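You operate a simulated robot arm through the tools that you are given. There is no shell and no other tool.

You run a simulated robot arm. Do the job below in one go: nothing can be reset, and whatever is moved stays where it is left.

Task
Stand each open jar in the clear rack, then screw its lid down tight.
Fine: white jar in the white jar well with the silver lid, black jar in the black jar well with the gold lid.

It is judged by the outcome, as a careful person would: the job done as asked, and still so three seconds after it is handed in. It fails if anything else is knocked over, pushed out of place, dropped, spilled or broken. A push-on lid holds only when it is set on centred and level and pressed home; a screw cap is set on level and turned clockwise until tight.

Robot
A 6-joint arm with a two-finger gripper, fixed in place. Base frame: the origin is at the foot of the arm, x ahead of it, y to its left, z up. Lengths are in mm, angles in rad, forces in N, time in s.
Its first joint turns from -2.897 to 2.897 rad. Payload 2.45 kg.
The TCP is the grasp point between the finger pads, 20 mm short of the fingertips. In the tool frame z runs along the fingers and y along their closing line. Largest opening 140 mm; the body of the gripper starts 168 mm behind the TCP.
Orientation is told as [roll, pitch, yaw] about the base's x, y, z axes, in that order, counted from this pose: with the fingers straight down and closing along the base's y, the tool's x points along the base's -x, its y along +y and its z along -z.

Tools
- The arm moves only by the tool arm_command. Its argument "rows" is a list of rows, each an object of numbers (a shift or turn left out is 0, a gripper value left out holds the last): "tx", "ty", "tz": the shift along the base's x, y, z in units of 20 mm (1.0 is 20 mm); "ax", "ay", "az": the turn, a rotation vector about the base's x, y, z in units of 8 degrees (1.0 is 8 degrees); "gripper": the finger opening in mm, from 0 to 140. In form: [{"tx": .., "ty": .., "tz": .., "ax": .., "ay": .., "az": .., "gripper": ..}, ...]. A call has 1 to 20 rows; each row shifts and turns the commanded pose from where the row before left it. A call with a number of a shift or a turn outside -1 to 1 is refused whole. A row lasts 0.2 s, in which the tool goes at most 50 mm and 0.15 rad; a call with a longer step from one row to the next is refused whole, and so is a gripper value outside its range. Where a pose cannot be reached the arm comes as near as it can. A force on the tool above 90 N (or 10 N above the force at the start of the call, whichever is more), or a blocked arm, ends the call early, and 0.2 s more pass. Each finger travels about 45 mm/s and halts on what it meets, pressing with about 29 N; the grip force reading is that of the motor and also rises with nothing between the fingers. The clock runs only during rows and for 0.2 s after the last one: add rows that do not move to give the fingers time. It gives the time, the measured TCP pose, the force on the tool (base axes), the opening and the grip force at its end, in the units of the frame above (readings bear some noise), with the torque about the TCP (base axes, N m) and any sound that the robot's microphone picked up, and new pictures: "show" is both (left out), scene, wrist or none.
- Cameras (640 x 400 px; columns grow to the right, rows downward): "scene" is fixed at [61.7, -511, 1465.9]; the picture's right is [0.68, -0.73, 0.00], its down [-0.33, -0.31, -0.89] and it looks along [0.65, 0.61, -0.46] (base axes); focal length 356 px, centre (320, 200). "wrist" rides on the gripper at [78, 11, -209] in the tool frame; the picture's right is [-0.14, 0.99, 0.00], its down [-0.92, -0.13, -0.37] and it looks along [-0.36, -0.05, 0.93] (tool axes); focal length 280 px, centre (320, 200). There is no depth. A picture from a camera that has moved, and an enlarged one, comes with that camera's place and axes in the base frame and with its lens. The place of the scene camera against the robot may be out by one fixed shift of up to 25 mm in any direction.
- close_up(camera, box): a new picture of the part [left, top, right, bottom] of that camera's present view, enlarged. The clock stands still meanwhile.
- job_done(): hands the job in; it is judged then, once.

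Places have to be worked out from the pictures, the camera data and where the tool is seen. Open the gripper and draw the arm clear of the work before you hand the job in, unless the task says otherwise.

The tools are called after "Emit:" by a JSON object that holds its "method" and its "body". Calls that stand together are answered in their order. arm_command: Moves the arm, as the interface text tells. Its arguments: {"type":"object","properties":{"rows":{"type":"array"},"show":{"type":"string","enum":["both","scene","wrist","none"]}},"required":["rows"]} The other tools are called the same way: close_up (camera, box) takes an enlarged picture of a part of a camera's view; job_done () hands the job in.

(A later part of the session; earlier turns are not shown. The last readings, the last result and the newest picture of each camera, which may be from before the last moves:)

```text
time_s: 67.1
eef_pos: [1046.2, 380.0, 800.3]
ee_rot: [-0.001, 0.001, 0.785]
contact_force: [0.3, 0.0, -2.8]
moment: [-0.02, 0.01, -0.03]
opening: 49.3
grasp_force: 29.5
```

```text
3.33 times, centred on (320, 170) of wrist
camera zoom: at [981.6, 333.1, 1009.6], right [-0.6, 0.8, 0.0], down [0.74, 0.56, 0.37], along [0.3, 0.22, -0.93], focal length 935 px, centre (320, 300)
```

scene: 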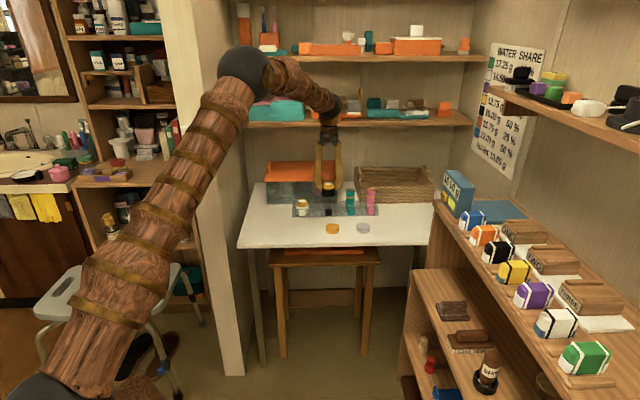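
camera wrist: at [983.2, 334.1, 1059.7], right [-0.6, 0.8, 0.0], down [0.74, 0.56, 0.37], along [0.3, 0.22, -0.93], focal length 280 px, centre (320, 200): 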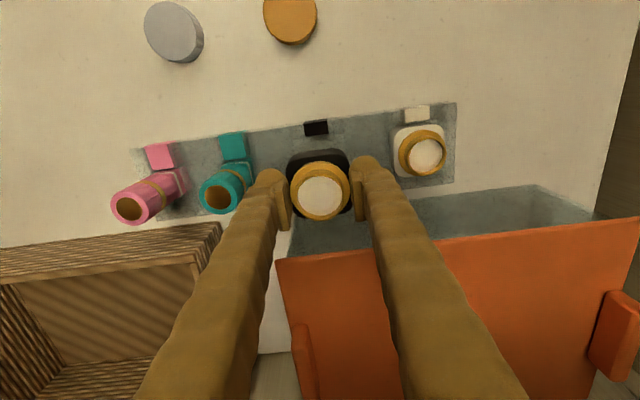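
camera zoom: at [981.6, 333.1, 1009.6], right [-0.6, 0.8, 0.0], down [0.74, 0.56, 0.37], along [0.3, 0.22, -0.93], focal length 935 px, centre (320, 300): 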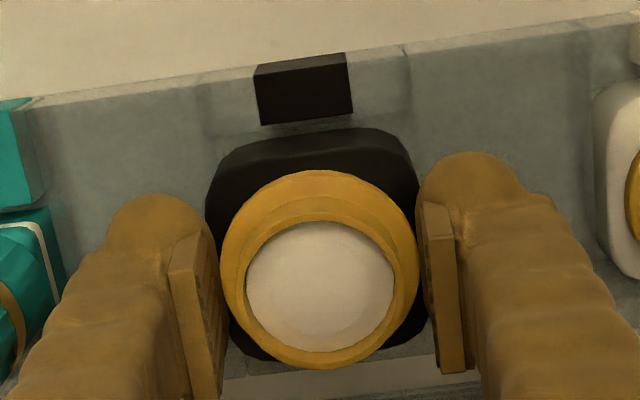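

The scene and wrist views disagree slightly on e, so I zoom in closer to resolve the well edges before inserting.

Emit:
{"method": "close_up", "body": {"camera": "scene", "box": [318, 198, 342, 216]}}

Emit:
{"method": "close_up", "body": {"camera": "wrist", "box": [270, 110, 370, 180]}}

```text
16.00 times, centred on (330, 207) of scene
camera zoom: at [61.7, -511.0, 1465.9], right [0.68, -0.73, 0.0], down [-0.33, -0.31, -0.89], along [0.65, 0.61, -0.46], focal length 5695 px, centre (160, 88)
```

zoom: 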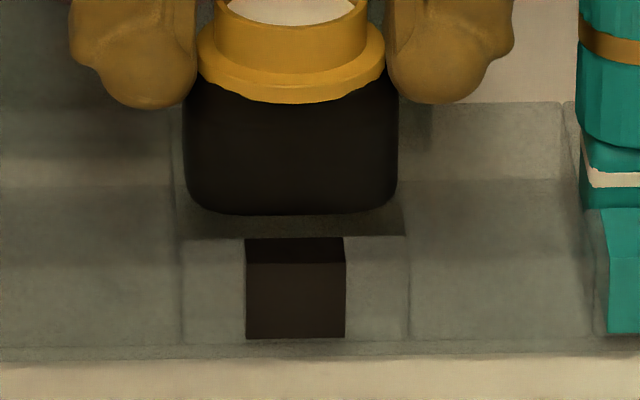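

```text
5.71 times, centred on (320, 145) of wrist
camera zoom: at [981.6, 333.1, 1009.6], right [-0.6, 0.8, 0.0], down [0.74, 0.56, 0.37], along [0.3, 0.22, -0.93], focal length 1602 px, centre (320, 514)
```

zoom: 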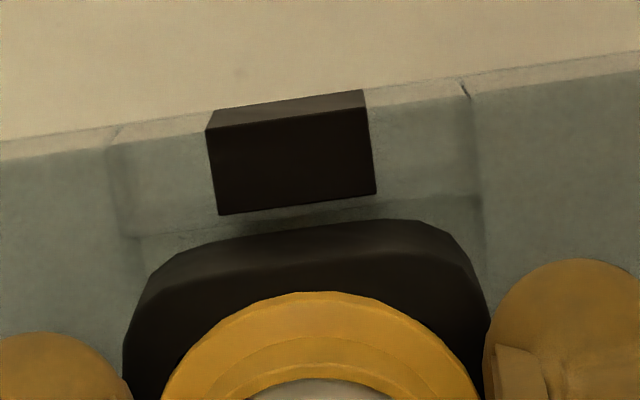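

Measured carefully, the scene lines say the jar is ≈0.8 mm too far +e, and the wrist view says ≈1.5 mm too near the front. I correct both and lower a little, watching the force.

Emit:
{"method": "arm_command", "body": {"rows": [{"tx": 0.025, "ty": 0.081}, {}, {"tz": -0.15}, {"tz": -0.15}, {"tz": -0.1}, {}], "show": "none"}}

Emit:
{"method": "close_up", "body": {"camera": "scene", "box": [318, 196, 342, 214]}}

Emit:
{"method": "close_up", "body": {"camera": "wrist", "box": [270, 110, 370, 180]}}

```text
time_s: 68.5
eef_pos: [1045.4, 383.0, 792.2]
ee_rot: [0.0, -0.003, 0.784]
contact_force: [0.7, -0.7, -2.0]
moment: [0.02, 0.04, -0.01]
opening: 48.9
grasp_force: 29.0
```

```text
16.00 times, centred on (330, 205) of scene
camera zoom: at [61.7, -511.0, 1465.9], right [0.68, -0.73, 0.0], down [-0.33, -0.31, -0.89], along [0.65, 0.61, -0.46], focal length 5695 px, centre (160, 120)
```

zoom: 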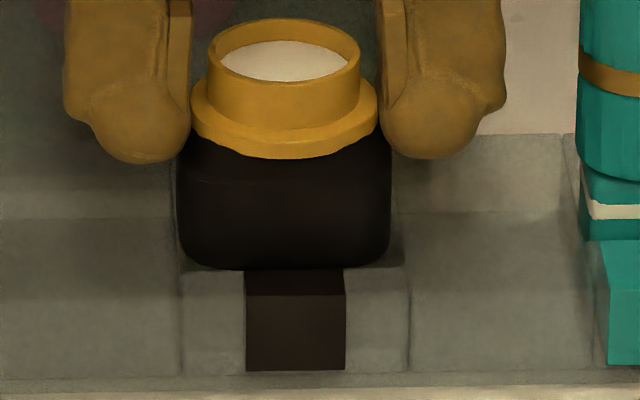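

```text
5.71 times, centred on (320, 145) of wrist
camera zoom: at [981.5, 335.2, 1002.2], right [-0.6, 0.8, 0.0], down [0.74, 0.56, 0.37], along [0.3, 0.22, -0.93], focal length 1602 px, centre (320, 514)
```

zoom: 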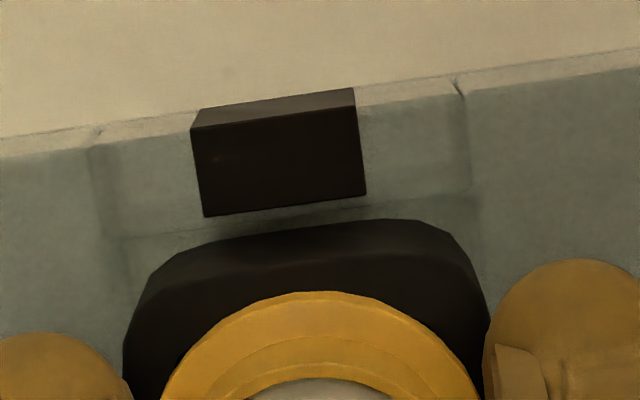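

The arm moved slightly more than asked, and both views now say the jar should go back about +0.9 mm in e; n looks centred. I apply that and lower in small steps.

Emit:
{"method": "arm_command", "body": {"rows": [{"tz": 0.1}, {"tx": 0.032, "ty": -0.032}, {}, {"tz": -0.1}, {}], "show": "none"}}

Emit:
{"method": "close_up", "body": {"camera": "scene", "box": [318, 196, 342, 214]}}

Emit:
{"method": "close_up", "body": {"camera": "wrist", "box": [270, 110, 370, 180]}}

```text
time_s: 69.7
eef_pos: [1046.3, 381.6, 793.4]
ee_rot: [-0.002, -0.001, 0.782]
contact_force: [0.2, -0.5, -1.8]
moment: [0.02, 0.0, 0.0]
opening: 49.1
grasp_force: 29.3
```

```text
16.00 times, centred on (330, 205) of scene
camera zoom: at [61.7, -511.0, 1465.9], right [0.68, -0.73, 0.0], down [-0.33, -0.31, -0.89], along [0.65, 0.61, -0.46], focal length 5695 px, centre (160, 120)
```

zoom: 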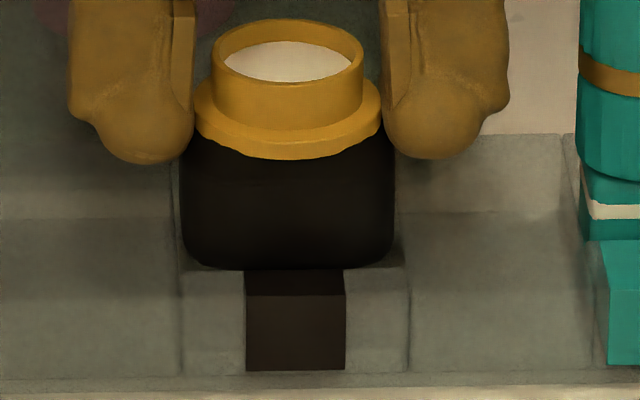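

```text
5.71 times, centred on (320, 145) of wrist
camera zoom: at [982.3, 334.8, 1002.0], right [-0.6, 0.8, 0.0], down [0.74, 0.56, 0.37], along [0.3, 0.22, -0.93], focal length 1602 px, centre (320, 514)
```

zoom: 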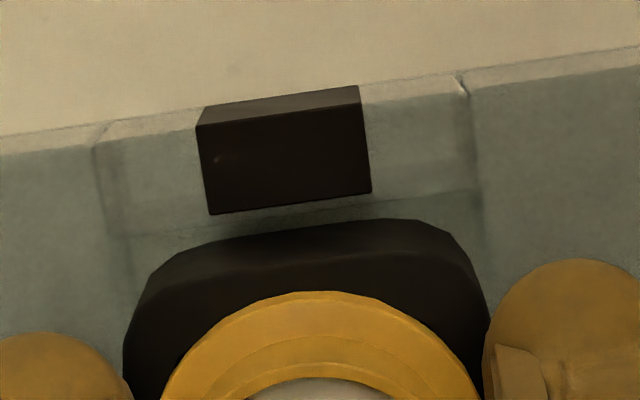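

Both views now agree that the jar is centred on the black well. I lower in small steps.

Emit:
{"method": "arm_command", "body": {"rows": [{"tz": -0.1}, {"tz": -0.1}, {}], "show": "none"}}

Emit:
{"method": "arm_command", "body": {"rows": [{"tz": -0.1}, {"tz": -0.1}, {}], "show": "none"}}

Emit:
{"method": "close_up", "body": {"camera": "scene", "box": [318, 196, 342, 214]}}

```text
time_s: 70.5
eef_pos: [1047.1, 382.9, 788.3]
ee_rot: [-0.003, -0.002, 0.786]
contact_force: [0.9, -0.4, -1.6]
moment: [0.01, -0.02, 0.04]
opening: 49.2
grasp_force: 29.4
```

```text
time_s: 71.3
eef_pos: [1046.6, 381.7, 783.2]
ee_rot: [-0.002, -0.001, 0.784]
contact_force: [0.0, 1.2, -1.7]
moment: [0.01, -0.01, -0.02]
opening: 48.8
grasp_force: 28.9
```

```text
16.00 times, centred on (330, 205) of scene
camera zoom: at [61.7, -511.0, 1465.9], right [0.68, -0.73, 0.0], down [-0.33, -0.31, -0.89], along [0.65, 0.61, -0.46], focal length 5695 px, centre (160, 120)
```

zoom: 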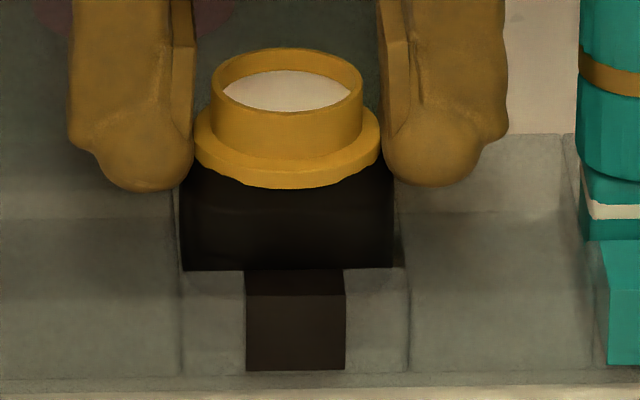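

No contact force. The lower part of the black jar isn't clearly visible through the front wall, so I zoom in to make sure it is going inside the well.

Emit:
{"method": "close_up", "body": {"camera": "scene", "box": [322, 204, 338, 216]}}

Emit:
{"method": "close_up", "body": {"camera": "wrist", "box": [260, 110, 380, 200]}}

```text
16.00 times, centred on (330, 210) of scene
camera zoom: at [61.7, -511.0, 1465.9], right [0.68, -0.73, 0.0], down [-0.33, -0.31, -0.89], along [0.65, 0.61, -0.46], focal length 5695 px, centre (160, 40)
```

zoom: 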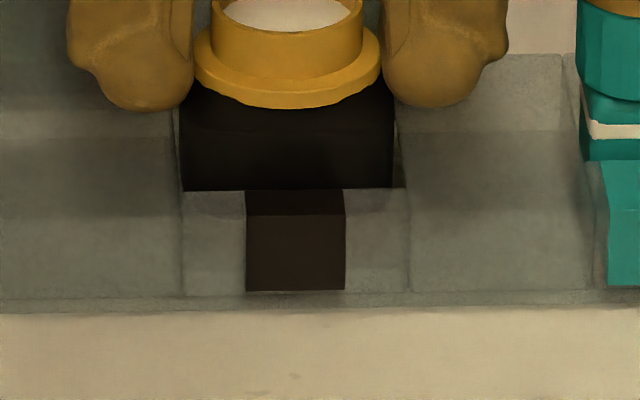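

```text
4.44 times, centred on (320, 155) of wrist
camera zoom: at [981.9, 334.5, 993.9], right [-0.6, 0.8, 0.0], down [0.74, 0.56, 0.37], along [0.3, 0.22, -0.93], focal length 1246 px, centre (320, 400)
```

zoom: 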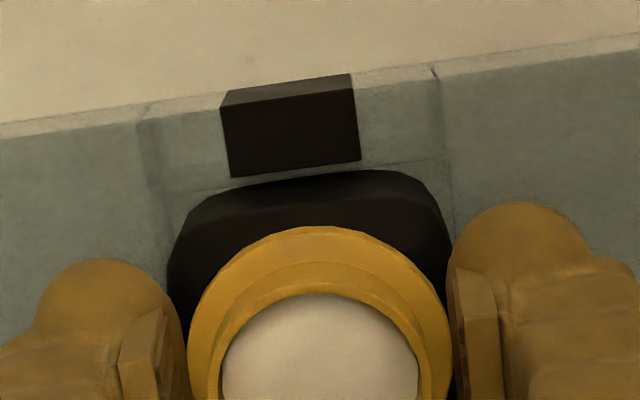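

There is no contact force and the jar sits right behind the front wall in the wrist view. I continue down toward the floor contact expected at TCP ≈772.

Emit:
{"method": "arm_command", "body": {"rows": [{"tz": -0.1}, {"tz": -0.1}, {}], "show": "none"}}

Emit:
{"method": "arm_command", "body": {"rows": [{"tz": -0.1}, {"tz": -0.1}, {}], "show": "none"}}

Emit:
{"method": "close_up", "body": {"camera": "scene", "box": [310, 192, 350, 216]}}

```text
time_s: 72.1
eef_pos: [1045.9, 381.6, 780.4]
ee_rot: [-0.004, -0.001, 0.783]
contact_force: [-0.5, -1.1, -1.4]
moment: [-0.01, -0.02, 0.05]
opening: 48.8
grasp_force: 29.2
```

```text
time_s: 72.9
eef_pos: [1045.3, 382.0, 776.2]
ee_rot: [-0.003, -0.001, 0.784]
contact_force: [-0.3, -0.2, -1.1]
moment: [0.02, -0.01, -0.05]
opening: 49.0
grasp_force: 28.8
```

```text
16.00 times, centred on (330, 204) of scene
camera zoom: at [61.7, -511.0, 1465.9], right [0.68, -0.73, 0.0], down [-0.33, -0.31, -0.89], along [0.65, 0.61, -0.46], focal length 5695 px, centre (160, 136)
```

zoom: 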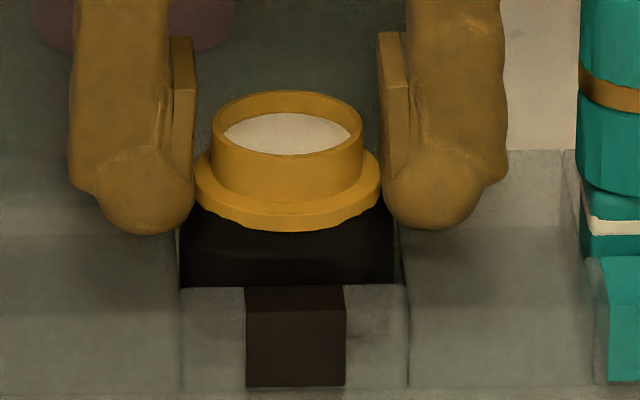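

The jar keeps sinking freely. I go the last few millimetres, 1 mm at a time, until the floor pushes back.

Emit:
{"method": "arm_command", "body": {"rows": [{"tz": -0.07}, {"tz": -0.07}, {}], "show": "none"}}

Emit:
{"method": "arm_command", "body": {"rows": [{"tz": -0.05}, {}], "show": "none"}}

Emit:
{"method": "arm_command", "body": {"rows": [{"tz": -0.05}, {}], "show": "none"}}

```text
time_s: 73.7
eef_pos: [1045.6, 383.7, 774.2]
ee_rot: [-0.002, -0.004, 0.783]
contact_force: [-0.1, 0.9, -2.2]
moment: [0.0, 0.0, 0.01]
opening: 48.8
grasp_force: 29.2
```

```text
time_s: 74.3
eef_pos: [1045.9, 381.7, 773.5]
ee_rot: [-0.001, -0.001, 0.784]
contact_force: [-0.1, -0.3, 0.2]
moment: [0.04, 0.06, 0.03]
opening: 48.7
grasp_force: 28.9
```

```text
time_s: 74.9
eef_pos: [1045.9, 383.4, 772.8]
ee_rot: [-0.003, -0.002, 0.782]
contact_force: [-7.3, -2.9, 17.3]
moment: [-0.11, 0.3, 0.04]
opening: 49.0
grasp_force: 28.9
```

Floor contact came at 772.8, the same as with the white jar. I ease off slightly and release.

Emit:
{"method": "arm_command", "body": {"rows": [{"tz": 0.04}, {}, {"gripper": 54}, {"gripper": 60}, {}], "show": "both"}}

Emit:
{"method": "close_up", "body": {"camera": "wrist", "box": [240, 110, 400, 230]}}

Emit:
{"method": "close_up", "body": {"camera": "scene", "box": [286, 185, 350, 220]}}

```text
time_s: 76.1
eef_pos: [1046.7, 382.8, 772.4]
ee_rot: [-0.002, -0.002, 0.784]
contact_force: [0.5, 1.1, 0.1]
moment: [0.01, 0.0, -0.04]
opening: 60.4
grasp_force: 0.1
camera wrist: at [982.5, 334.5, 981.9], right [-0.6, 0.8, 0.0], down [0.74, 0.56, 0.37], along [0.3, 0.22, -0.93], focal length 280 px, centre (320, 200)
```

scene: 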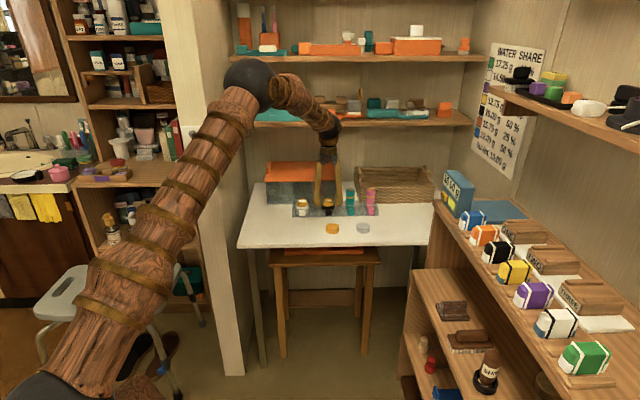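
wrist: 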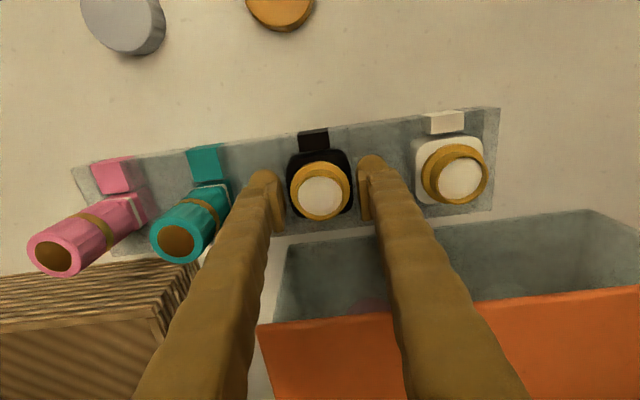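

```text
3.33 times, centred on (320, 170) of wrist
camera zoom: at [982.5, 334.5, 981.9], right [-0.6, 0.8, 0.0], down [0.74, 0.56, 0.37], along [0.3, 0.22, -0.93], focal length 935 px, centre (320, 300)
```

zoom: 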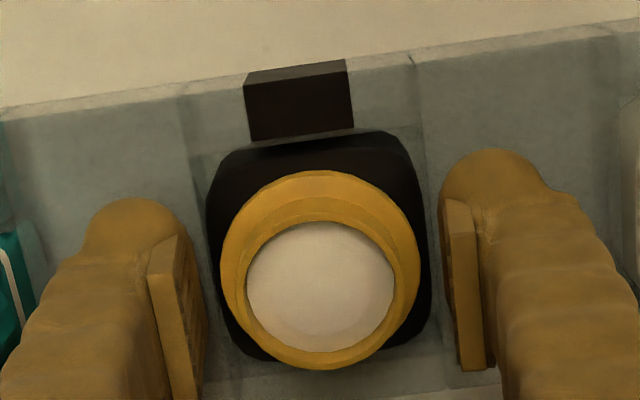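

```text
10.00 times, centred on (318, 202) of scene
camera zoom: at [61.7, -511.0, 1465.9], right [0.68, -0.73, 0.0], down [-0.33, -0.31, -0.89], along [0.65, 0.61, -0.46], focal length 3559 px, centre (340, 175)
```

zoom: 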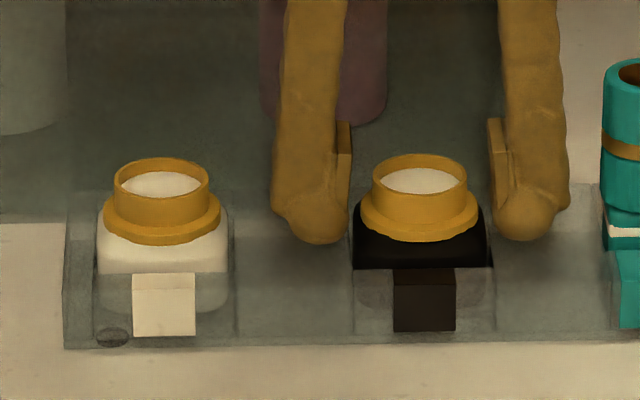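

Both jars are now seated side by side in their wells. I rise and go to the gold lid (≈ e 481, n 858) and look at it from above.

Emit:
{"method": "arm_command", "body": {"rows": [{"tz": 0.5}, {"tz": 0.9}, {"tz": 0.9}, {"tz": 0.9}, {"tz": 0.8, "gripper": 90}, {"tx": -0.616, "ty": -0.719}, {"tx": -0.616, "ty": -0.719}, {"tx": -0.616, "ty": -0.719}, {"tx": -0.616, "ty": -0.719}, {"tx": -0.616, "ty": -0.719}, {"tx": -0.616, "ty": -0.719}, {"tx": -0.616, "ty": -0.719}, {"tx": -0.616, "ty": -0.719}, {"tz": -0.8}, {"tz": -0.7}, {}, {}], "show": "both"}}

Emit:
{"method": "close_up", "body": {"camera": "wrist", "box": [240, 110, 400, 230]}}

Emit:
{"method": "close_up", "body": {"camera": "scene", "box": [286, 185, 350, 220]}}

```text
time_s: 79.7
eef_pos: [949.0, 267.6, 822.6]
ee_rot: [-0.003, -0.002, 0.783]
contact_force: [-0.4, -0.5, 0.5]
moment: [0.02, 0.02, 0.03]
opening: 89.9
grasp_force: 0.0
camera wrist: at [884.8, 219.8, 1032.9], right [-0.6, 0.8, 0.0], down [0.74, 0.56, 0.37], along [0.3, 0.22, -0.93], focal length 280 px, centre (320, 200)
```

scene: 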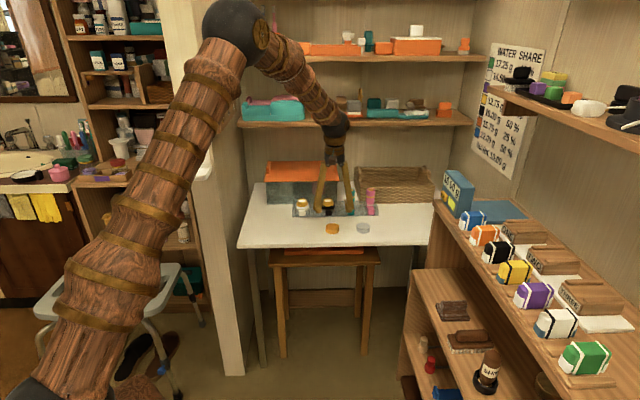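
wrist: 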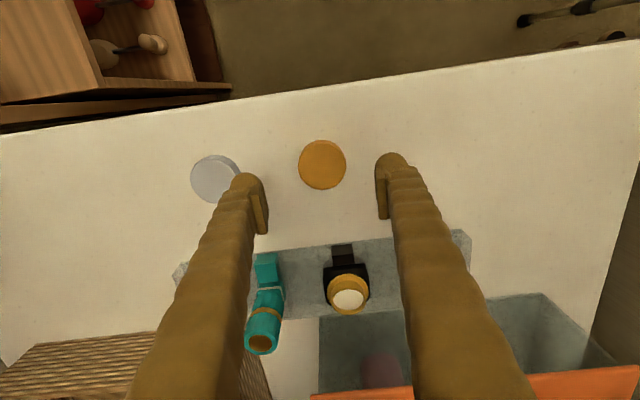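

```text
3.33 times, centred on (320, 170) of wrist
camera zoom: at [884.8, 219.8, 1032.9], right [-0.6, 0.8, 0.0], down [0.74, 0.56, 0.37], along [0.3, 0.22, -0.93], focal length 935 px, centre (320, 300)
```

zoom: 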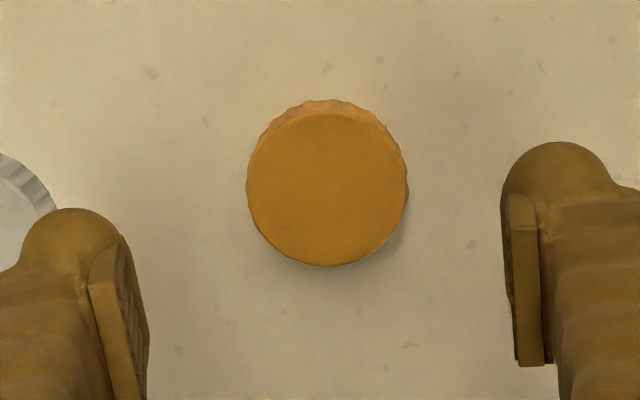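

```text
10.00 times, centred on (318, 202) of scene
camera zoom: at [61.7, -511.0, 1465.9], right [0.68, -0.73, 0.0], down [-0.33, -0.31, -0.89], along [0.65, 0.61, -0.46], focal length 3559 px, centre (340, 175)
```

zoom: 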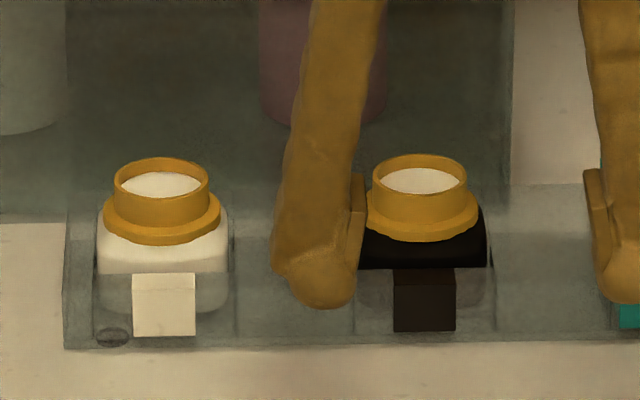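

The gold lid's centre is about 2 mm from the tool axis. I apply a correction and also rotate the tool +90° here in free air: this tests the wrist range and gives me turning room later, because tightening goes clockwise (negative yaw).

Emit:
{"method": "arm_command", "body": {"rows": [{"tx": -0.095, "ty": 0.018, "az": 0.9375}, {"az": 0.9375}, {"az": 0.9375}, {"az": 0.9375}, {"az": 0.9375}, {"az": 0.9375}, {"az": 0.9375}, {"az": 0.9375}, {"az": 0.9375}, {"az": 0.9375}, {"az": 0.9375}, {"az": 0.9375}, {}, {}], "show": "both"}}

Emit:
{"method": "close_up", "body": {"camera": "wrist", "box": [240, 110, 400, 230]}}

```text
time_s: 82.7
eef_pos: [947.4, 267.4, 822.2]
ee_rot: [-0.002, -0.002, 2.355]
contact_force: [-0.3, 0.5, 0.3]
moment: [0.01, -0.02, 0.04]
opening: 90.1
grasp_force: 0.1
camera wrist: at [993.3, 203.5, 1031.5], right [-0.8, -0.6, 0.0], down [-0.56, 0.74, 0.37], along [-0.22, 0.3, -0.93], focal length 280 px, centre (320, 200)
```

scene: 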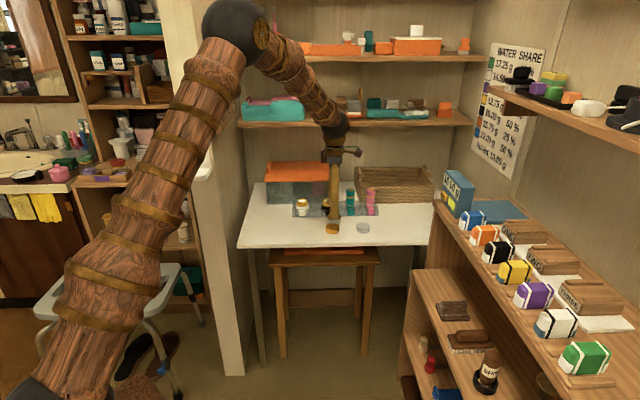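
wrist: 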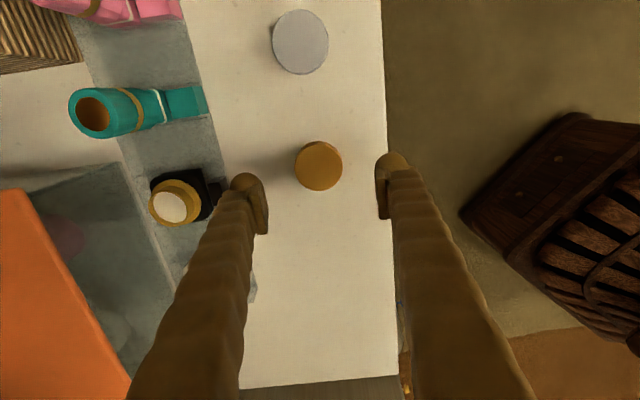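

```text
3.33 times, centred on (320, 170) of wrist
camera zoom: at [993.3, 203.5, 1031.5], right [-0.8, -0.6, 0.0], down [-0.56, 0.74, 0.37], along [-0.22, 0.3, -0.93], focal length 935 px, centre (320, 300)
```

zoom: 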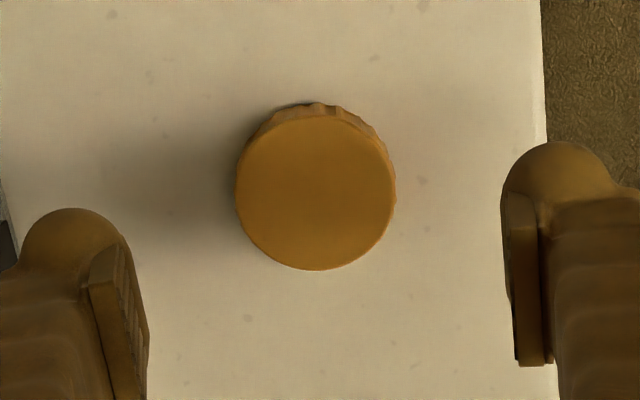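

Yaw 135° is reachable. I descend until the tips are just above the lid's top and check the centring again at close range.

Emit:
{"method": "arm_command", "body": {"rows": [{"tx": 0.042, "ty": 0.042, "tz": -0.7}, {"tz": -0.7}, {"tz": -0.7}, {"tz": -0.7}, {}, {}], "show": "none"}}

Emit:
{"method": "close_up", "body": {"camera": "wrist", "box": [240, 110, 400, 230]}}

Emit:
{"method": "close_up", "body": {"camera": "scene", "box": [308, 205, 372, 245]}}

```text
time_s: 84.1
eef_pos: [947.4, 268.9, 765.7]
ee_rot: [-0.001, 0.0, 2.355]
contact_force: [0.0, 0.8, 0.1]
moment: [0.04, -0.04, 0.02]
opening: 89.7
grasp_force: 0.0
```

```text
3.33 times, centred on (320, 170) of wrist
camera zoom: at [994.1, 204.5, 975.0], right [-0.8, -0.6, 0.0], down [-0.56, 0.74, 0.37], along [-0.22, 0.3, -0.93], focal length 935 px, centre (320, 300)
```

zoom: 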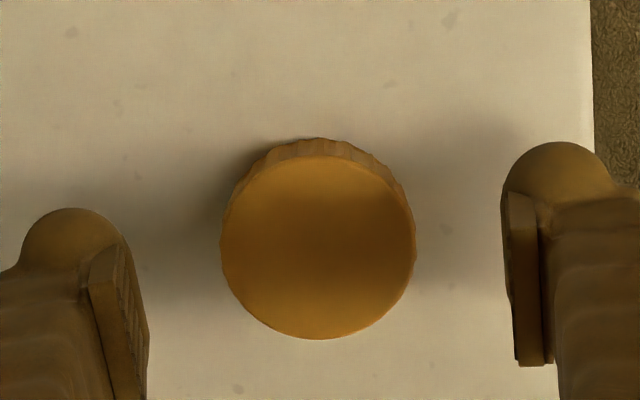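

```text
10.00 times, centred on (340, 225) of scene
camera zoom: at [61.7, -511.0, 1465.9], right [0.68, -0.73, 0.0], down [-0.33, -0.31, -0.89], along [0.65, 0.61, -0.46], focal length 3559 px, centre (120, -50)
```

zoom: 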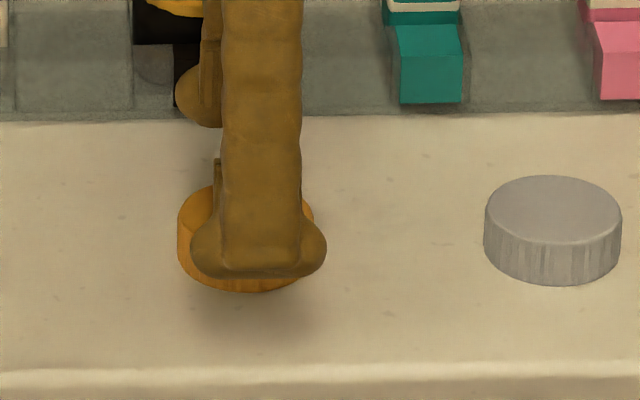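

The lid is centred within about 1 mm. I lower until the tips are about 2 mm above the table (TCP ≈742.5) and close on the lid.

Emit:
{"method": "arm_command", "body": {"rows": [{"tz": -0.6, "gripper": 72}, {"tz": -0.47}, {"tz": -0.1}, {"gripper": 60}, {"gripper": 56}, {}], "show": "none"}}

Emit:
{"method": "arm_command", "body": {"rows": [{"gripper": 52}, {}, {"gripper": 46}, {}, {}], "show": "none"}}

Emit:
{"method": "close_up", "body": {"camera": "wrist", "box": [240, 110, 400, 230]}}

Emit:
{"method": "close_up", "body": {"camera": "scene", "box": [308, 205, 372, 245]}}

```text
time_s: 85.5
eef_pos: [947.8, 268.3, 742.5]
ee_rot: [-0.001, -0.002, 2.355]
contact_force: [0.1, -0.1, 0.2]
moment: [-0.02, 0.02, 0.0]
opening: 56.0
grasp_force: 0.0
```

```text
time_s: 86.7
eef_pos: [946.1, 268.6, 742.7]
ee_rot: [-0.001, -0.001, 2.354]
contact_force: [-1.8, 0.2, 0.7]
moment: [0.0, 0.0, 0.02]
opening: 48.5
grasp_force: 28.7
```

```text
3.33 times, centred on (320, 170) of wrist
camera zoom: at [994.0, 204.2, 952.2], right [-0.8, -0.6, 0.0], down [-0.56, 0.74, 0.37], along [-0.22, 0.3, -0.93], focal length 935 px, centre (320, 300)
```

zoom: 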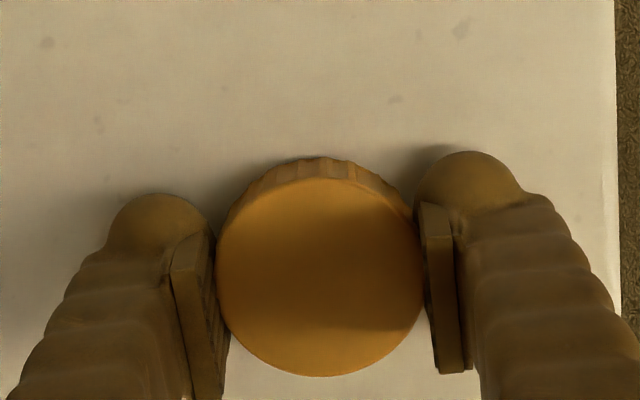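

```text
10.00 times, centred on (340, 225) of scene
camera zoom: at [61.7, -511.0, 1465.9], right [0.68, -0.73, 0.0], down [-0.33, -0.31, -0.89], along [0.65, 0.61, -0.46], focal length 3559 px, centre (120, -50)
```

zoom: 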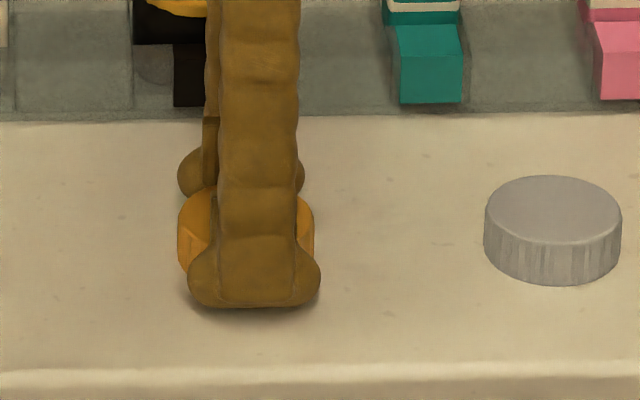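

The lid is held with 29 N and level. I lift it, carry it over the black jar, and stop with the lid about 12 mm above the rim for an alignment check.

Emit:
{"method": "arm_command", "body": {"rows": [{"tz": 0.3}, {"tz": 0.8}, {"tz": 0.9}, {"tz": 0.9}, {"tz": 0.9}, {"tz": 0.9}, {"tz": 0.77}, {"tx": 0.615, "ty": 0.711}, {"tx": 0.615, "ty": 0.711}, {"tx": 0.615, "ty": 0.711}, {"tx": 0.615, "ty": 0.711}, {"tx": 0.615, "ty": 0.711}, {"tx": 0.615, "ty": 0.711}, {"tx": 0.615, "ty": 0.711}, {"tx": 0.615, "ty": 0.711}, {"tz": -0.8}, {"tz": -0.7}, {"tz": -0.5}, {}, {}], "show": "both"}}

Emit:
{"method": "close_up", "body": {"camera": "scene", "box": [306, 178, 354, 213]}}

Emit:
{"method": "close_up", "body": {"camera": "wrist", "box": [240, 110, 400, 230]}}

```text
time_s: 90.9
eef_pos: [1044.7, 382.0, 812.5]
ee_rot: [-0.001, -0.001, 2.354]
contact_force: [-0.9, 0.0, -0.9]
moment: [0.03, 0.0, 0.02]
opening: 48.1
grasp_force: 28.5
camera wrist: at [1092.2, 317.7, 1022.2], right [-0.8, -0.6, 0.0], down [-0.56, 0.74, 0.37], along [-0.22, 0.3, -0.93], focal length 280 px, centre (320, 200)
```

scene: 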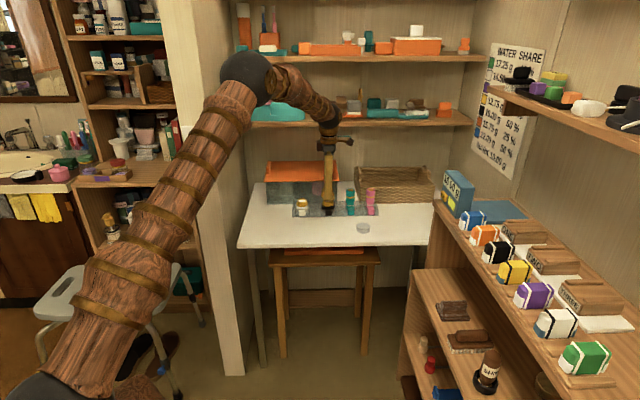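
wrist: 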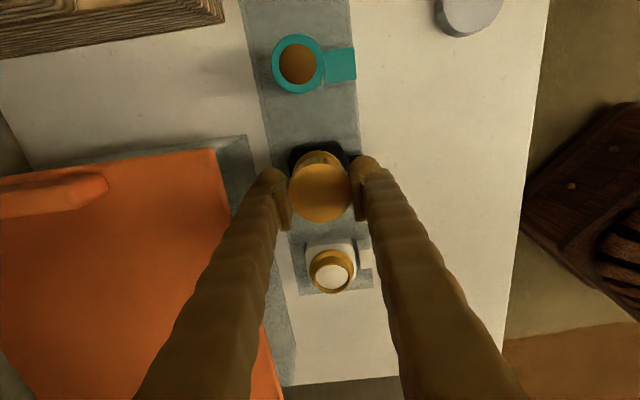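

```text
11.43 times, centred on (330, 196) of scene
camera zoom: at [61.7, -511.0, 1465.9], right [0.68, -0.73, 0.0], down [-0.33, -0.31, -0.89], along [0.65, 0.61, -0.46], focal length 4068 px, centre (206, 251)
```

zoom: 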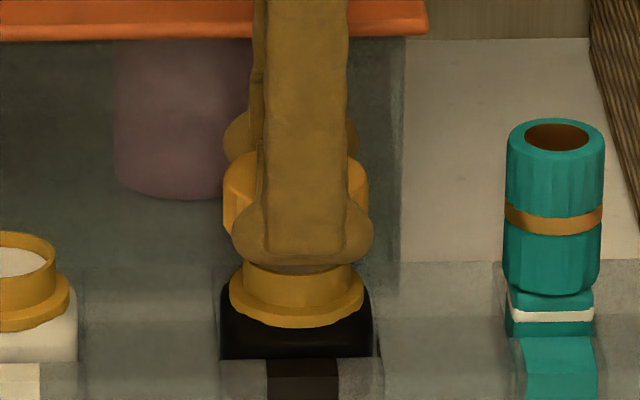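

```text
3.33 times, centred on (320, 170) of wrist
camera zoom: at [1092.2, 317.7, 1022.2], right [-0.8, -0.6, 0.0], down [-0.56, 0.74, 0.37], along [-0.22, 0.3, -0.93], focal length 935 px, centre (320, 300)
```

zoom: 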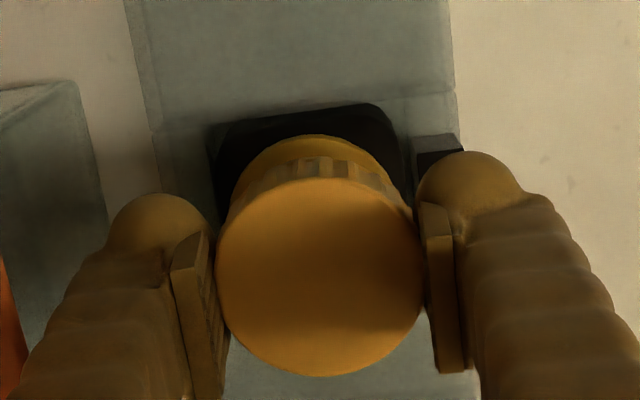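

The lid needs about +0.8 mm in e and +1.4 mm in n to sit over the jar. I apply that and recheck.

Emit:
{"method": "arm_command", "body": {"rows": [{"tx": 0.078, "ty": 0.021}, {}, {}], "show": "none"}}

Emit:
{"method": "close_up", "body": {"camera": "scene", "box": [314, 186, 346, 210]}}

Emit:
{"method": "close_up", "body": {"camera": "wrist", "box": [240, 110, 400, 230]}}

```text
time_s: 91.7
eef_pos: [1046.7, 382.7, 812.2]
ee_rot: [-0.002, -0.001, 2.354]
contact_force: [0.6, 0.6, -0.1]
moment: [-0.02, 0.01, 0.02]
opening: 48.3
grasp_force: 28.5
```

```text
16.00 times, centred on (330, 198) of scene
camera zoom: at [61.7, -511.0, 1465.9], right [0.68, -0.73, 0.0], down [-0.33, -0.31, -0.89], along [0.65, 0.61, -0.46], focal length 5695 px, centre (160, 232)
```

zoom: 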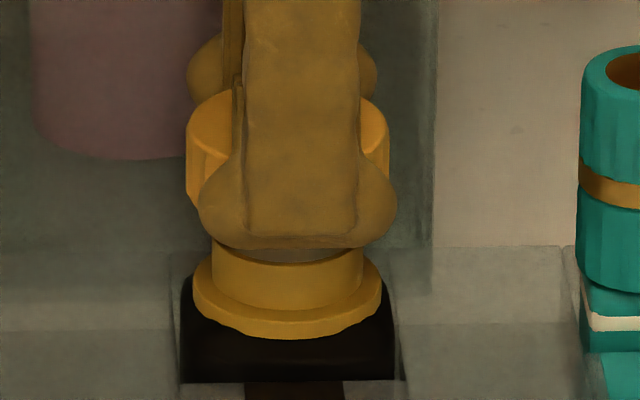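

```text
3.33 times, centred on (320, 170) of wrist
camera zoom: at [1093.8, 318.5, 1021.9], right [-0.8, -0.6, 0.0], down [-0.56, 0.74, 0.37], along [-0.22, 0.3, -0.93], focal length 935 px, centre (320, 300)
```

zoom: 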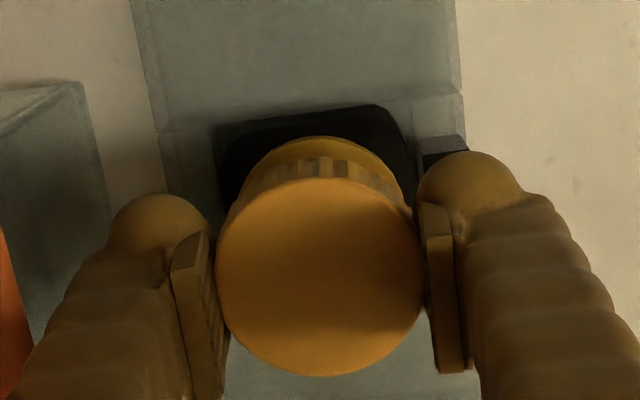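

The lid now lines up with the neck within about 0.5 mm in both views. I lower it gently onto the jar, watching the force.

Emit:
{"method": "arm_command", "body": {"rows": [{"tx": 0.02, "ty": 0.007, "tz": -0.1}, {"tz": -0.15}, {"tz": -0.15}, {"tz": -0.1}, {}], "show": "none"}}

Emit:
{"method": "arm_command", "body": {"rows": [{"tz": -0.1}, {"tz": -0.05}, {}], "show": "none"}}

Emit:
{"method": "close_up", "body": {"camera": "scene", "box": [314, 186, 346, 210]}}

```text
time_s: 92.9
eef_pos: [1048.2, 382.2, 802.7]
ee_rot: [-0.001, -0.002, 2.354]
contact_force: [0.1, -0.1, 0.2]
moment: [-0.01, 0.01, -0.01]
opening: 48.1
grasp_force: 28.5
```

```text
time_s: 93.7
eef_pos: [1047.8, 381.9, 799.9]
ee_rot: [-0.001, -0.001, 2.355]
contact_force: [0.0, -0.3, -2.1]
moment: [-0.02, -0.01, 0.01]
opening: 48.2
grasp_force: 28.7
```

```text
16.00 times, centred on (330, 198) of scene
camera zoom: at [61.7, -511.0, 1465.9], right [0.68, -0.73, 0.0], down [-0.33, -0.31, -0.89], along [0.65, 0.61, -0.46], focal length 5695 px, centre (160, 232)
```

zoom: 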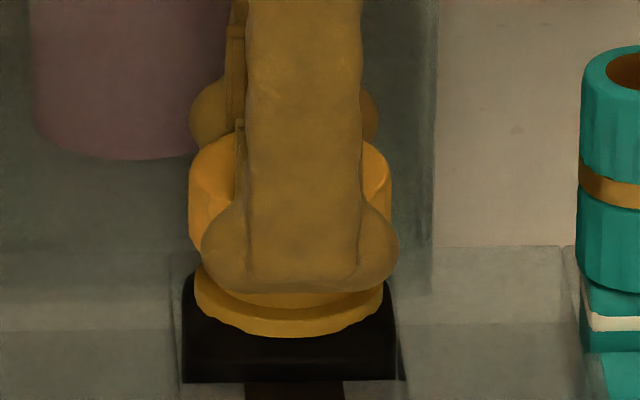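

The lid's lower edge is now about at rim height, still without contact. I continue in 1 mm steps.

Emit:
{"method": "arm_command", "body": {"rows": [{"tz": -0.05}, {"tz": -0.05}, {}], "show": "none"}}

Emit:
{"method": "arm_command", "body": {"rows": [{"tz": -0.05}, {"tz": -0.05}, {}], "show": "none"}}

Emit:
{"method": "arm_command", "body": {"rows": [{"tz": -0.05}, {"tz": -0.05}, {}], "show": "none"}}

```text
time_s: 94.5
eef_pos: [1047.1, 382.5, 798.3]
ee_rot: [-0.002, -0.002, 2.352]
contact_force: [-0.5, -3.0, 5.8]
moment: [-0.09, 0.01, -0.06]
opening: 48.5
grasp_force: 28.8
```

```text
time_s: 95.3
eef_pos: [1047.2, 382.0, 797.9]
ee_rot: [-0.005, 0.0, 2.355]
contact_force: [-1.4, 1.7, 26.0]
moment: [0.05, 0.05, -0.09]
opening: 48.2
grasp_force: 28.4
```

```text
time_s: 96.1
eef_pos: [1048.1, 381.6, 794.5]
ee_rot: [-0.005, 0.0, 2.354]
contact_force: [5.7, -4.3, 25.4]
moment: [-0.05, -0.13, -0.11]
opening: 48.4
grasp_force: 28.6
```

Contact began near TCP 798, and the force stays at about 25 N as I press lower. I look at whether the lid is going over the neck or slipping in the grip.

Emit:
{"method": "close_up", "body": {"camera": "scene", "box": [314, 186, 346, 210]}}

Emit:
{"method": "close_up", "body": {"camera": "wrist", "box": [240, 110, 400, 230]}}

```text
16.00 times, centred on (330, 198) of scene
camera zoom: at [61.7, -511.0, 1465.9], right [0.68, -0.73, 0.0], down [-0.33, -0.31, -0.89], along [0.65, 0.61, -0.46], focal length 5695 px, centre (160, 232)
```

zoom: 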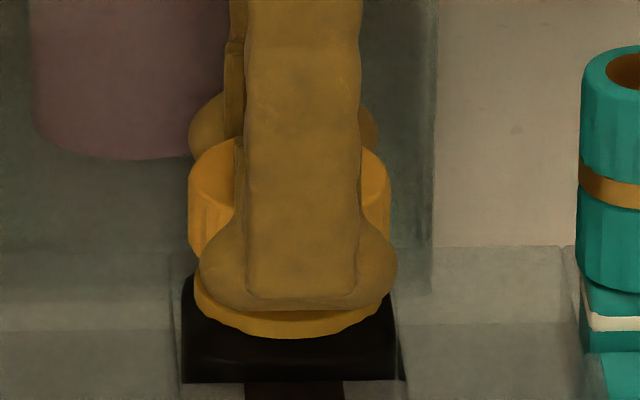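

```text
3.33 times, centred on (320, 170) of wrist
camera zoom: at [1094.2, 318.4, 1004.1], right [-0.8, -0.6, 0.0], down [-0.56, 0.74, 0.37], along [-0.22, 0.3, -0.93], focal length 935 px, centre (320, 300)
```

zoom: 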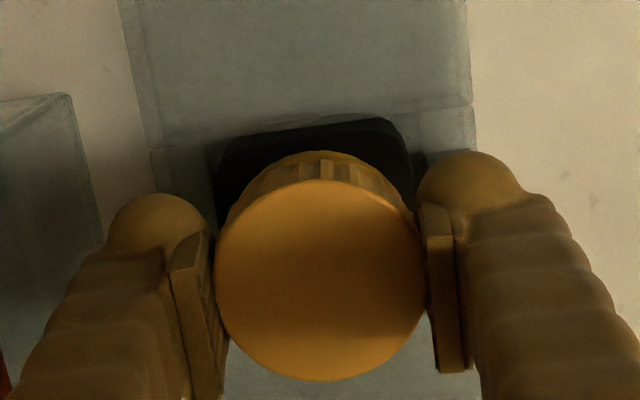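

The lid is resting level on the top of the neck and the fingers slid slightly down it, giving a fuller grip. I now turn clockwise 45° under this light pressure and read force, torque and height.

Emit:
{"method": "arm_command", "body": {"rows": [{"az": -0.8}, {"az": -0.9375}, {"az": -0.9375}, {"az": -0.9375}, {"az": -0.9375}, {"az": -0.9375}, {}], "show": "none"}}

Emit:
{"method": "close_up", "body": {"camera": "scene", "box": [314, 186, 346, 210]}}

Emit:
{"method": "close_up", "body": {"camera": "wrist", "box": [240, 110, 400, 230]}}

```text
time_s: 97.7
eef_pos: [1046.9, 383.3, 794.0]
ee_rot: [-0.001, -0.002, 1.588]
contact_force: [0.3, -0.7, -1.1]
moment: [-0.01, 0.0, -0.01]
opening: 48.1
grasp_force: 28.6
```

```text
16.00 times, centred on (330, 198) of scene
camera zoom: at [61.7, -511.0, 1465.9], right [0.68, -0.73, 0.0], down [-0.33, -0.31, -0.89], along [0.65, 0.61, -0.46], focal length 5695 px, centre (160, 232)
```

zoom: 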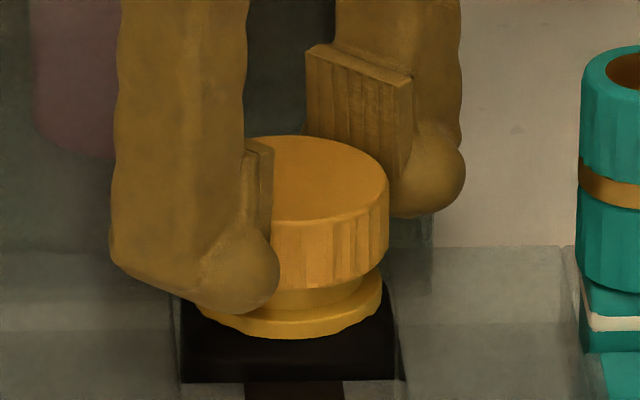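

```text
3.33 times, centred on (320, 170) of wrist
camera zoom: at [1036.2, 303.1, 1002.9], right [-0.99, 0.12, 0.0], down [0.11, 0.92, 0.37], along [0.05, 0.37, -0.93], focal length 935 px, centre (320, 300)
```

zoom: 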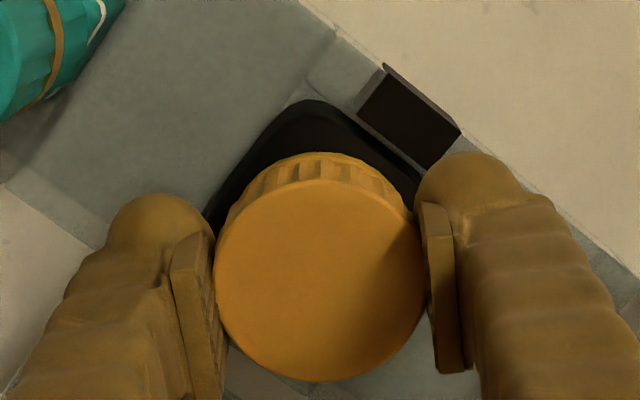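

The push vanished during the 44° turn, so the lid seems to be feeding down on the thread. I keep turning clockwise, following gently downward.

Emit:
{"method": "arm_command", "body": {"rows": [{"az": -0.9375, "tz": -0.02}, {"az": -0.9375, "tz": -0.02}, {"az": -0.9375, "tz": -0.02}, {"az": -0.9375, "tz": -0.02}, {"az": -0.9375, "tz": -0.02}, {"az": -0.9375, "tz": -0.02}, {}], "show": "none"}}

Emit:
{"method": "close_up", "body": {"camera": "scene", "box": [314, 186, 346, 210]}}

```text
time_s: 99.3
eef_pos: [1047.5, 381.5, 791.3]
ee_rot: [-0.001, -0.001, 0.803]
contact_force: [0.4, -0.7, -1.2]
moment: [-0.03, 0.02, 0.02]
opening: 48.4
grasp_force: 28.6
```

```text
16.00 times, centred on (330, 198) of scene
camera zoom: at [61.7, -511.0, 1465.9], right [0.68, -0.73, 0.0], down [-0.33, -0.31, -0.89], along [0.65, 0.61, -0.46], focal length 5695 px, centre (160, 232)
```

zoom: 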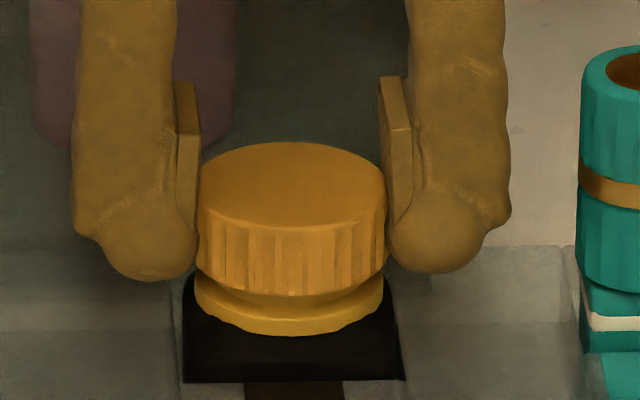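

The lid is now a few mm over the neck and the readings show no resistance. I lower gently in 1 mm steps without turning to find where it meets the thread.

Emit:
{"method": "arm_command", "body": {"rows": [{"tz": -0.05}, {"tz": -0.05}, {}], "show": "none"}}

Emit:
{"method": "arm_command", "body": {"rows": [{"tz": -0.05}, {"tz": -0.05}, {}], "show": "none"}}

Emit:
{"method": "close_up", "body": {"camera": "scene", "box": [314, 186, 346, 210]}}

```text
time_s: 100.1
eef_pos: [1047.3, 381.8, 789.1]
ee_rot: [-0.001, 0.0, 0.802]
contact_force: [2.3, 0.2, 3.9]
moment: [0.05, -0.02, 0.0]
opening: 48.3
grasp_force: 28.8
```

```text
time_s: 100.9
eef_pos: [1047.5, 381.8, 788.9]
ee_rot: [-0.002, -0.004, 0.804]
contact_force: [-0.1, -2.3, 22.4]
moment: [0.0, -0.02, -0.06]
opening: 48.5
grasp_force: 29.2
```

```text
16.00 times, centred on (330, 198) of scene
camera zoom: at [61.7, -511.0, 1465.9], right [0.68, -0.73, 0.0], down [-0.33, -0.31, -0.89], along [0.65, 0.61, -0.46], focal length 5695 px, centre (160, 232)
```

zoom: 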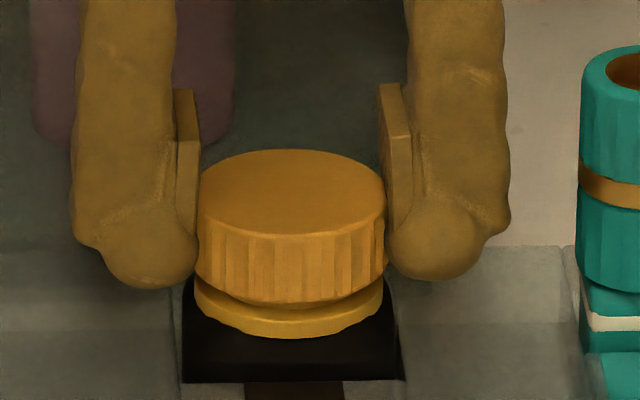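

The lid now meets resistance about 4–5 mm above the collar, which is the thread. I turn clockwise 45° with this ~20 N preload and watch the height and force.

Emit:
{"method": "arm_command", "body": {"rows": [{"az": -0.8}, {"az": -0.9375}, {"az": -0.9375}, {"az": -0.9375}, {"az": -0.9375}, {"az": -0.9375}, {}], "show": "none"}}

Emit:
{"method": "close_up", "body": {"camera": "scene", "box": [314, 186, 346, 210]}}

```text
time_s: 102.5
eef_pos: [1047.6, 381.8, 786.4]
ee_rot: [-0.004, -0.001, 0.037]
contact_force: [3.6, 2.6, 6.8]
moment: [0.05, -0.08, -0.02]
opening: 48.5
grasp_force: 28.9
```

```text
16.00 times, centred on (330, 198) of scene
camera zoom: at [61.7, -511.0, 1465.9], right [0.68, -0.73, 0.0], down [-0.33, -0.31, -0.89], along [0.65, 0.61, -0.46], focal length 5695 px, centre (160, 232)
```

zoom: 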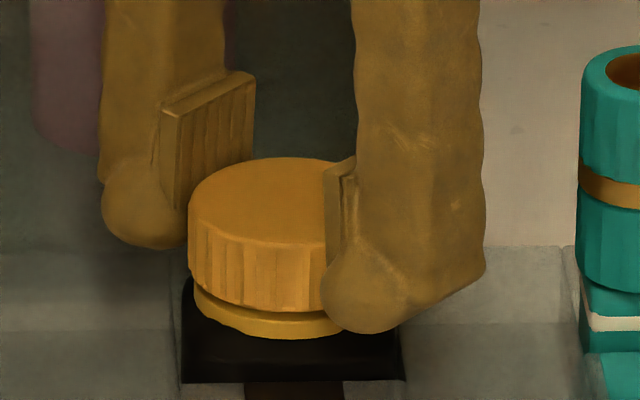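

The lid came down another ~2 mm during the turn. I continue clockwise with a slight downward follow.

Emit:
{"method": "arm_command", "body": {"rows": [{"az": -0.9375, "tz": -0.03}, {"az": -0.9375, "tz": -0.03}, {"az": -0.9375, "tz": -0.02}, {"az": -0.9375, "tz": -0.02}, {"az": -0.9375, "tz": -0.02}, {"az": -0.9375, "tz": -0.02}, {}], "show": "none"}}

Emit:
{"method": "close_up", "body": {"camera": "scene", "box": [314, 186, 346, 210]}}

```text
time_s: 104.1
eef_pos: [1047.4, 380.5, 783.8]
ee_rot: [-0.003, -0.002, -0.748]
contact_force: [-0.2, -4.6, 1.1]
moment: [-0.03, -0.05, 0.61]
opening: 48.3
grasp_force: 28.9
```

```text
16.00 times, centred on (330, 198) of scene
camera zoom: at [61.7, -511.0, 1465.9], right [0.68, -0.73, 0.0], down [-0.33, -0.31, -0.89], along [0.65, 0.61, -0.46], focal length 5695 px, centre (160, 232)
```

zoom: 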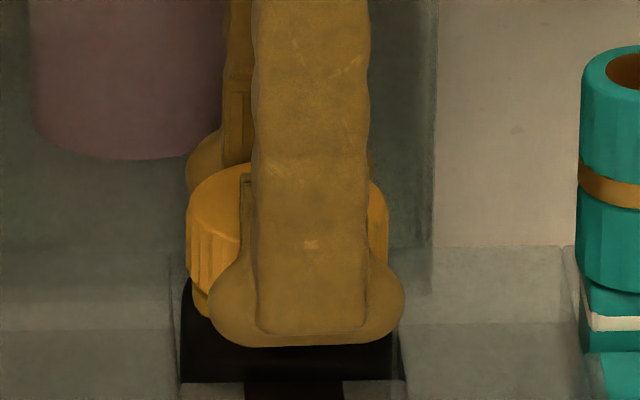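

A turning resistance of 0.61 N·m appeared, so the lid is getting tight. I turn a little further to see whether the torque climbs and the lid stops moving.

Emit:
{"method": "arm_command", "body": {"rows": [{"az": -0.8}, {"az": -0.8}, {}], "show": "none"}}

Emit:
{"method": "close_up", "body": {"camera": "wrist", "box": [240, 110, 400, 230]}}

```text
time_s: 104.9
eef_pos: [1047.2, 382.3, 785.1]
ee_rot: [-0.001, -0.002, -0.972]
contact_force: [-2.2, -1.7, 0.0]
moment: [0.01, -0.01, 0.61]
opening: 48.7
grasp_force: 29.0
```

```text
3.33 times, centred on (320, 170) of wrist
camera zoom: at [1012.3, 452.9, 993.7], right [0.9, 0.44, 0.0], down [0.41, -0.83, 0.37], along [0.16, -0.33, -0.93], focal length 935 px, centre (320, 300)
```

zoom: 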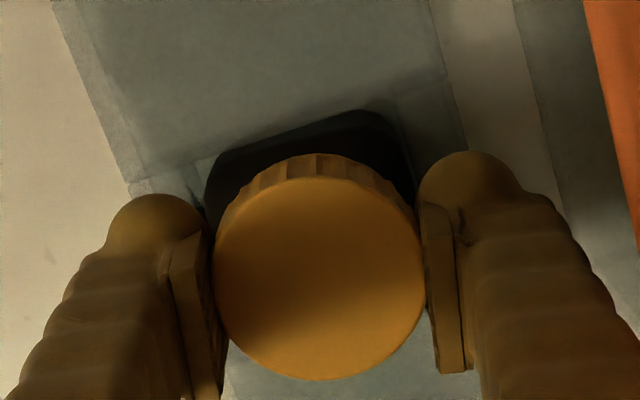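

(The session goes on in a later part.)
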